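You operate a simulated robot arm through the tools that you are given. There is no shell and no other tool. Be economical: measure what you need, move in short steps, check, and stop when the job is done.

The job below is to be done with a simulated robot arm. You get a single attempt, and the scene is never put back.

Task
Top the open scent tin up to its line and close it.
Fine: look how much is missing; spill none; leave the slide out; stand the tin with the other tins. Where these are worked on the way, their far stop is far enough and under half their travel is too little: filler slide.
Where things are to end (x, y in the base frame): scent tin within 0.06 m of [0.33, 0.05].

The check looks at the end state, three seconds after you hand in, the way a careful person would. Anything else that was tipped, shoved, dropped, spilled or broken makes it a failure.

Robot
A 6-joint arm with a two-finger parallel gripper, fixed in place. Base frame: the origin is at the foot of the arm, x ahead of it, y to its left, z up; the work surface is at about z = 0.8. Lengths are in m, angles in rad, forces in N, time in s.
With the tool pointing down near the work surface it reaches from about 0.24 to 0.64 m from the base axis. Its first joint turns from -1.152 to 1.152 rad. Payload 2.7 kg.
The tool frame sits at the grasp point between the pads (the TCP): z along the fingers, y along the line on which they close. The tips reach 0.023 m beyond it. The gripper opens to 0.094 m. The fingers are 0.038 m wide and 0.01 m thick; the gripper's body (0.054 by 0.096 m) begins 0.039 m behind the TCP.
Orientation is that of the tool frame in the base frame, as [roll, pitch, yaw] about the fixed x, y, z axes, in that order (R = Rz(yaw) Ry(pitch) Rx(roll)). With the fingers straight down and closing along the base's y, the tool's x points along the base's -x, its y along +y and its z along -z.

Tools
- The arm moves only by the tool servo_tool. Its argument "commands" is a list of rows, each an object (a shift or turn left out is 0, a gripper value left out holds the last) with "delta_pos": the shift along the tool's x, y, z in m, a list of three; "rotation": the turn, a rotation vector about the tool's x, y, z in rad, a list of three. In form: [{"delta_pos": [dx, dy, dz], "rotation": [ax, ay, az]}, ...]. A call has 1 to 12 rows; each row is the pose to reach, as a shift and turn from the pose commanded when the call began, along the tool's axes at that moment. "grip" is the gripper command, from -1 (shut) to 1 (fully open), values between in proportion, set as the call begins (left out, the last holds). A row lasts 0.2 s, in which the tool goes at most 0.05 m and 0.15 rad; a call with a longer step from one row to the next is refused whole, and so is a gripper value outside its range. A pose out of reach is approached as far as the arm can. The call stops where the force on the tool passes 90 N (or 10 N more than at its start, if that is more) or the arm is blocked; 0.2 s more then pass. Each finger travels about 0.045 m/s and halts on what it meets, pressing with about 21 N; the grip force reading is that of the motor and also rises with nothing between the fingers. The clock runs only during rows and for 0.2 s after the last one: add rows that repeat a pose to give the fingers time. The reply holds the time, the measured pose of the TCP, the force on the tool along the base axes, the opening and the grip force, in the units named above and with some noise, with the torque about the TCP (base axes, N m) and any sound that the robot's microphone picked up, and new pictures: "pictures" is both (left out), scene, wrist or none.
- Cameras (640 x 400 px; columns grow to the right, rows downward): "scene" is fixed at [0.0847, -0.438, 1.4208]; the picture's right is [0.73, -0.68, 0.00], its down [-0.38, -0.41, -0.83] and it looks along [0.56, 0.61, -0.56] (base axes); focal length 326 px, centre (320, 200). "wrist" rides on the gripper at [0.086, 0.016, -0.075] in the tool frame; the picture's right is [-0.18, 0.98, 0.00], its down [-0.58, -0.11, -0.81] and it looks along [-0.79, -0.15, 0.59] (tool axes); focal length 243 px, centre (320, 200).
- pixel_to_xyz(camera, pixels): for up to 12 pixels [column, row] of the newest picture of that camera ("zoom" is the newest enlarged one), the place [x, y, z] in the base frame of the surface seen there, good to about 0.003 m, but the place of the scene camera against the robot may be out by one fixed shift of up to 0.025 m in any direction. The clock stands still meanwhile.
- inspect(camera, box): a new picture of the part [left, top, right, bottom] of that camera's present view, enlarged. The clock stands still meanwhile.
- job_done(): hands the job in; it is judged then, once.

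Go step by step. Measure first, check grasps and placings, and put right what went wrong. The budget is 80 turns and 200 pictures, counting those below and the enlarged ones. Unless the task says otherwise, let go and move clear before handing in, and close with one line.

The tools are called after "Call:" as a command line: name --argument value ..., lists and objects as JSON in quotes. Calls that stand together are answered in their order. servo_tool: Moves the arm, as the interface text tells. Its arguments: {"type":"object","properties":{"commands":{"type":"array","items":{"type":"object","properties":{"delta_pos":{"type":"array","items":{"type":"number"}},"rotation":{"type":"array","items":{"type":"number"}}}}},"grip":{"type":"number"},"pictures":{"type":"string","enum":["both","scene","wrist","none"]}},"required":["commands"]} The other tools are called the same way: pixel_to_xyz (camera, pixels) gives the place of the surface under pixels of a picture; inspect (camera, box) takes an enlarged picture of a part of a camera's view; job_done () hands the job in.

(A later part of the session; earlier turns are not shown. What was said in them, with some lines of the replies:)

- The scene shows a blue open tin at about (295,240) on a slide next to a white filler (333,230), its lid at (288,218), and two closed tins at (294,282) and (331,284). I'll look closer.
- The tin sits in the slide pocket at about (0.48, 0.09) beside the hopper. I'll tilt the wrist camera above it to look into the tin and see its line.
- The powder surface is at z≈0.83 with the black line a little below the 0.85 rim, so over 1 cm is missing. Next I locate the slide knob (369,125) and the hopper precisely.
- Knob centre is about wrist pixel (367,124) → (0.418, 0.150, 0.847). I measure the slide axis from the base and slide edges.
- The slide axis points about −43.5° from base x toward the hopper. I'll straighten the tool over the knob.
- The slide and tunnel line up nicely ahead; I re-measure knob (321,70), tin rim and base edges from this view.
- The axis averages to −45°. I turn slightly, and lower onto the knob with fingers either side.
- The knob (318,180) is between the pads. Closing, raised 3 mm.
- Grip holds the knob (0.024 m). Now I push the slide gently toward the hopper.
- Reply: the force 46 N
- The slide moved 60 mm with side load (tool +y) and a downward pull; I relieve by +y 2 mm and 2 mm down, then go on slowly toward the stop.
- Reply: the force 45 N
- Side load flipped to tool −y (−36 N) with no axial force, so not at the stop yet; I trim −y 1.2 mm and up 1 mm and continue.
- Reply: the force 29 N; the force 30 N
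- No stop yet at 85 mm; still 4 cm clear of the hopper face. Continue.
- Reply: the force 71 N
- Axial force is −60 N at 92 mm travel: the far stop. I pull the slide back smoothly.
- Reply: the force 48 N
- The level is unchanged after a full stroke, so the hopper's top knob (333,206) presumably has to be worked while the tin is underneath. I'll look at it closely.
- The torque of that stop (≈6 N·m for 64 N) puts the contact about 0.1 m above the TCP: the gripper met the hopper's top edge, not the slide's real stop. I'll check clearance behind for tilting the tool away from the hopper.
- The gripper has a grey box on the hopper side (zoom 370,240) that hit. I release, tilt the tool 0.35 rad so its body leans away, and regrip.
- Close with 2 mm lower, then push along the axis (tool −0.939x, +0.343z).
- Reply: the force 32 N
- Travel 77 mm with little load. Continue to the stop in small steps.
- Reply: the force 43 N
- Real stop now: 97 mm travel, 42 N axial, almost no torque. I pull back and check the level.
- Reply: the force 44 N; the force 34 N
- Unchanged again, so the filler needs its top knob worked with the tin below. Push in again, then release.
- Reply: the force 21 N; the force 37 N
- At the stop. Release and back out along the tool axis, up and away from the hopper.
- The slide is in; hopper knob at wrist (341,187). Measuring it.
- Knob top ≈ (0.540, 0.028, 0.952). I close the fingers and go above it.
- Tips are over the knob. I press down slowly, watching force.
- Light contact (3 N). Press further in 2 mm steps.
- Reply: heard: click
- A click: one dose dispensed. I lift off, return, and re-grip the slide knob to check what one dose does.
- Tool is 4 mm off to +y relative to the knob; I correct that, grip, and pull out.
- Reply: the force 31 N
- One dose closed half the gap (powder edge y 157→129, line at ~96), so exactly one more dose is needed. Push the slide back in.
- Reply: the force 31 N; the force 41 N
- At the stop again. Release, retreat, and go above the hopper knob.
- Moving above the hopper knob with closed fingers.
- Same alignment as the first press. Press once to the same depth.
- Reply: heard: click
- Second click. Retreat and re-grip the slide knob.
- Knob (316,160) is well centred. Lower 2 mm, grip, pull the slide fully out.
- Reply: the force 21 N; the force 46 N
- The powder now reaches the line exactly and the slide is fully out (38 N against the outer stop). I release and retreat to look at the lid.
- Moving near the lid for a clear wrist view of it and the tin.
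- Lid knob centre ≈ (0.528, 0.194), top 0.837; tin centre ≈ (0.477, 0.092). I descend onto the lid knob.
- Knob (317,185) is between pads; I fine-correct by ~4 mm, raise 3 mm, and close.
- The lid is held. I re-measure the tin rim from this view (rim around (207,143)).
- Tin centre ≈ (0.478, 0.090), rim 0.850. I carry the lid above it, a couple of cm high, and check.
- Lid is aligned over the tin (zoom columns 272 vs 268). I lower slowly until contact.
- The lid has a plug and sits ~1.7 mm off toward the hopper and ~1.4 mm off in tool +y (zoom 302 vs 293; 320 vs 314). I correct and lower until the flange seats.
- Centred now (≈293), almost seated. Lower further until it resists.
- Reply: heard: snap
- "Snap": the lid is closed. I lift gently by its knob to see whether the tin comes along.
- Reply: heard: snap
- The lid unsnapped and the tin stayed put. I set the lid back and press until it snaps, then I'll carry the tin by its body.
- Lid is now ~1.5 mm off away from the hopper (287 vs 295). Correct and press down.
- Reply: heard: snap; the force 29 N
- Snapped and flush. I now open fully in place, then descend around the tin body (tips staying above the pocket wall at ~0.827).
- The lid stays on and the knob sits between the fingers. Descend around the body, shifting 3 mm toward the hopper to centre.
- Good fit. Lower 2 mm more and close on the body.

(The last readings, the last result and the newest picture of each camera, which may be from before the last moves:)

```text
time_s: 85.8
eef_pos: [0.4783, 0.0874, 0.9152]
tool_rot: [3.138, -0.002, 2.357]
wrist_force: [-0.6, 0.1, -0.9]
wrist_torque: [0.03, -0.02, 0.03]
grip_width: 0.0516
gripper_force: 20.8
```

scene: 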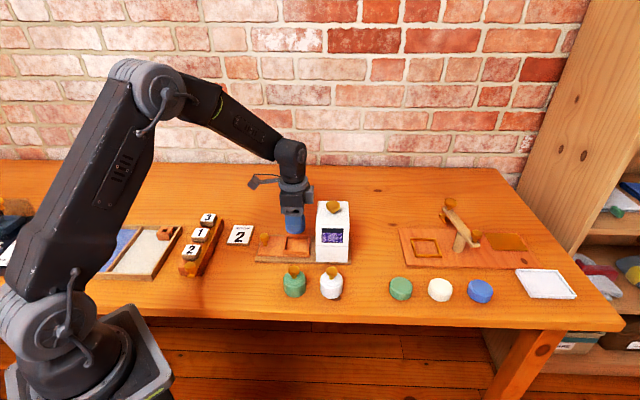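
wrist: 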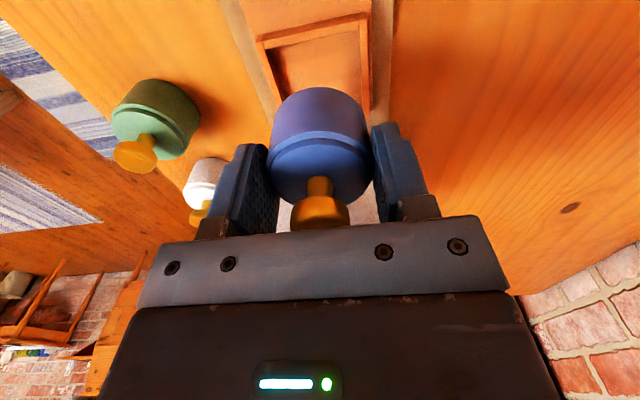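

The closed tin is held by its body (0.0516). I carry it above (0.33, 0.05).

Call:
servo_tool --commands '[{"delta_pos": [0.005, -0.005, -0.015]}, {"delta_pos": [0.02, -0.03, -0.02]}, {"delta_pos": [0.035, -0.056, -0.02]}, {"delta_pos": [0.05, -0.082, -0.02]}, {"delta_pos": [0.065, -0.108, -0.02]}, {"delta_pos": [0.075, -0.125, -0.02]}, {"delta_pos": [0.0784, -0.1313, -0.02]}, {"delta_pos": [0.0784, -0.1313, -0.01]}, {"delta_pos": [0.0784, -0.1313, 0.01]}, {"delta_pos": [0.0784, -0.1313, 0.03]}, {"delta_pos": [0.0784, -0.1313, 0.05]}, {"delta_pos": [0.0784, -0.1313, 0.05]}]' --pictures "both"

Call:
inspect --camera "scene" --box '[220, 210, 360, 310]'

```text
time_s: 88.4
eef_pos: [0.3302, 0.0475, 0.864]
tool_rot: [3.139, -0.002, 2.356]
wrist_force: [0.8, 0.5, -0.4]
wrist_torque: [0.0, -0.02, 0.0]
grip_width: 0.0516
gripper_force: 20.4
```

scene: 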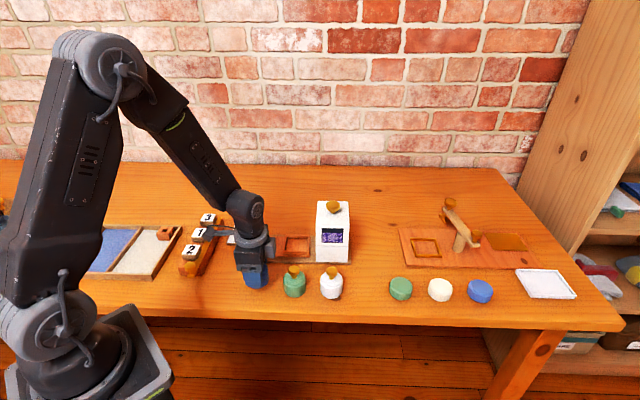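
wrist: 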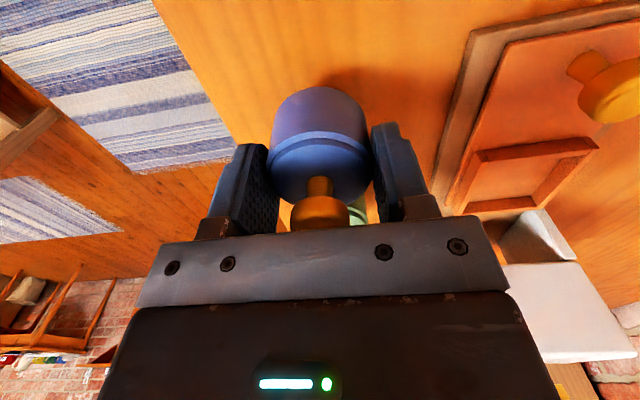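

```text
4.00 times, centred on (290, 260) of scene
```

zoom: 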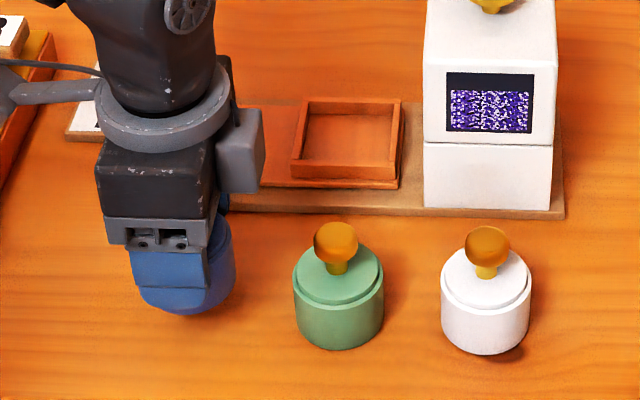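

Over the spot beside the green tin. I lower slowly until the table takes the weight.

Call:
servo_tool --commands '[{"delta_pos": [0, 0, 0.008]}, {"delta_pos": [0, 0, 0.013]}, {"delta_pos": [0, 0, 0.016]}, {"delta_pos": [0, 0, 0.018]}, {"delta_pos": [0, 0, 0.018]}]' --pictures "none"

Call:
inspect --camera "scene" --box '[230, 240, 310, 310]'

```text
time_s: 89.6
eef_pos: [0.3286, 0.0494, 0.8463]
tool_rot: [3.137, -0.003, 2.357]
wrist_force: [-0.3, 0.3, -0.7]
wrist_torque: [0.0, 0.01, -0.01]
grip_width: 0.0514
gripper_force: 21.2
```

```text
5.71 times, centred on (270, 275) of scene
```

zoom: 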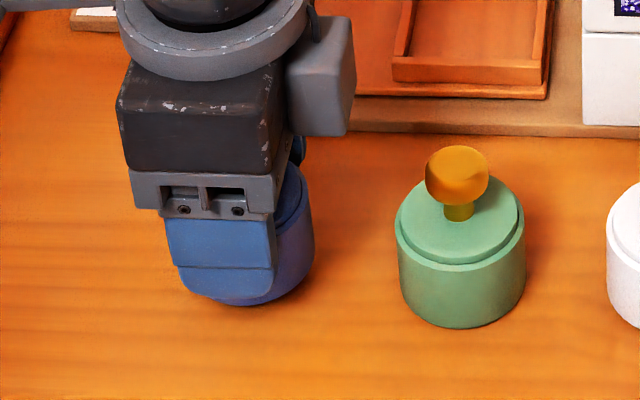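

Call:
servo_tool --commands '[{"delta_pos": [0, 0, 0.001]}, {"delta_pos": [0, 0, 0.002]}, {"delta_pos": [0, 0, 0.003]}, {"delta_pos": [0, 0, 0.004]}]' --pictures "none"

```text
time_s: 90.6
eef_pos: [0.3306, 0.0503, 0.8431]
tool_rot: [3.138, 0.0, 2.355]
wrist_force: [-0.2, -0.5, 0.2]
wrist_torque: [-0.01, 0.02, 0.0]
grip_width: 0.0515
gripper_force: 21.1
```

No contact force yet; one millimetre at a time further.

Call:
servo_tool --commands '[{"delta_pos": [0, 0, 0.001]}, {"delta_pos": [0, 0, 0.002]}, {"delta_pos": [0, 0, 0.002]}]' --pictures "none"

```text
time_s: 91.4
eef_pos: [0.3298, 0.0491, 0.841]
tool_rot: [3.139, -0.002, 2.356]
wrist_force: [0.4, 0.4, -0.7]
wrist_torque: [-0.01, -0.02, 0.02]
grip_width: 0.0515
gripper_force: 21.0
```

Call:
servo_tool --commands '[{"delta_pos": [0, 0, 0.001]}, {"delta_pos": [0, 0, 0.002]}, {"delta_pos": [0, 0, 0.002]}]' --pictures "wrist"

Call:
inspect --camera "scene" --box '[230, 250, 300, 305]'

```text
time_s: 92.2
eef_pos: [0.3297, 0.0481, 0.839]
tool_rot: [3.137, 0.0, 2.356]
wrist_force: [0.5, 2.7, 17.3]
wrist_torque: [-0.15, 0.08, -0.02]
grip_width: 0.0513
gripper_force: 21.0
```

wrist: 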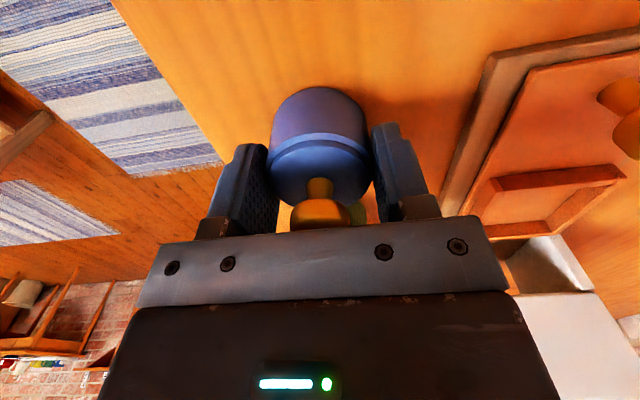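

```text
7.27 times, centred on (265, 278) of scene
```

zoom: 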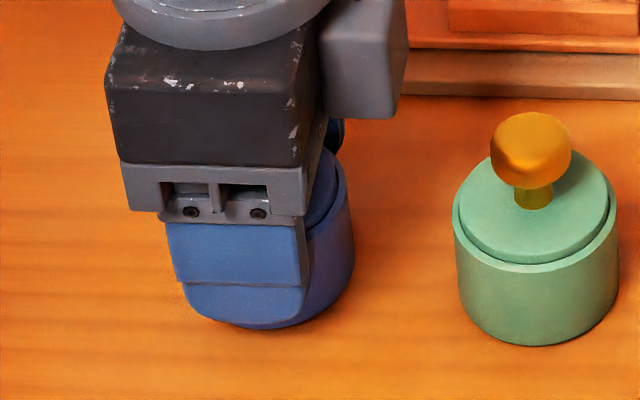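

17 N: the tin stands on the table. I relieve 1 mm, open, and rise straight up.

Call:
servo_tool --commands '[{"delta_pos": [0, 0, -0.001]}, {"delta_pos": [0, 0, -0.001]}, {"delta_pos": [0, 0, -0.001]}, {"delta_pos": [0, 0, -0.001]}, {"delta_pos": [0, 0, -0.02]}, {"delta_pos": [0, 0, -0.06]}, {"delta_pos": [0, 0, -0.1]}, {"delta_pos": [0, 0, -0.14]}, {"delta_pos": [0, 0, -0.18]}, {"delta_pos": [0, 0, -0.18]}]' --grip 0.8 --pictures "both"

Call:
inspect --camera "scene" --box '[230, 220, 360, 310]'

Call:
inspect --camera "wrist" --box '[180, 0, 480, 230]'

```text
time_s: 94.4
eef_pos: [0.3275, 0.0492, 1.0201]
tool_rot: [3.138, -0.002, 2.356]
wrist_force: [0.2, 0.1, -0.3]
wrist_torque: [0.02, 0.02, -0.02]
grip_width: 0.0843
gripper_force: 0.1
```

scene: 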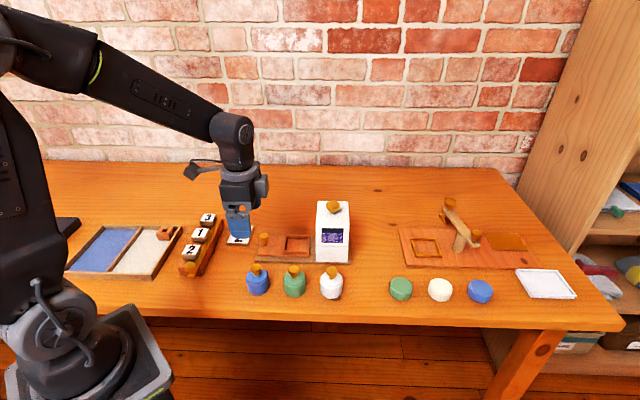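
wrist: 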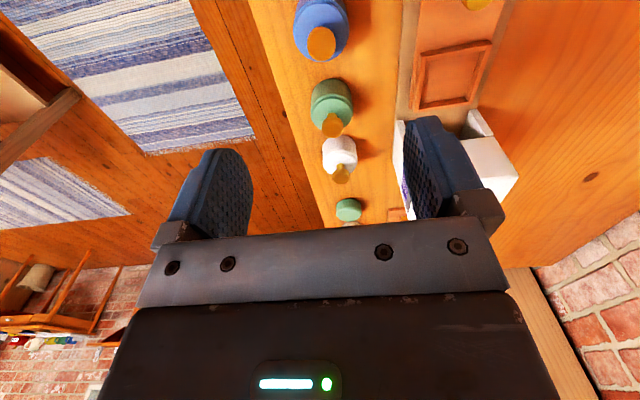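

```text
4.44 times, centred on (295, 265) of scene
```

zoom: 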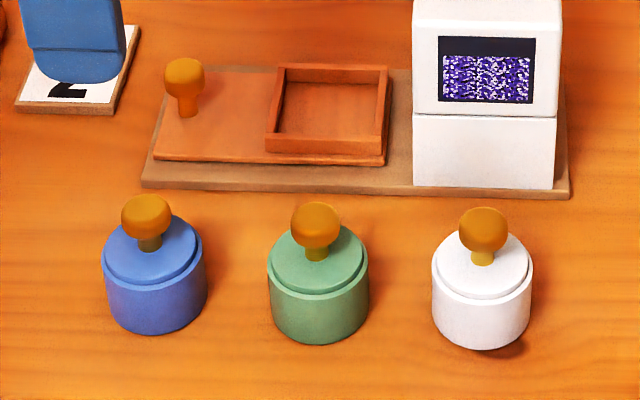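

```text
1.74 times, centred on (330, 115) of wrist
```

zoom: 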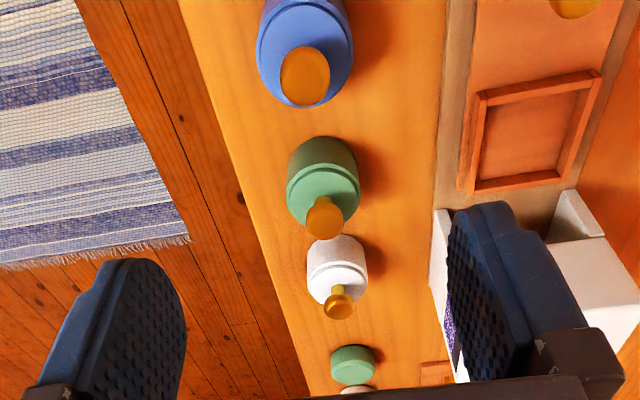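

The blue tin stands closed in line with the green and white tins. The slide is out and nothing was spilled or moved, so I hand in.

Call:
job_done

```text
The job is handed in.
```

The scent tin took two doses to reach its line. It is now closed and standing at about (0.33, 0.05) with the other tins. The filler slide is out, about a millimetre short of its outer stop, and the pictures show nothing spilled.
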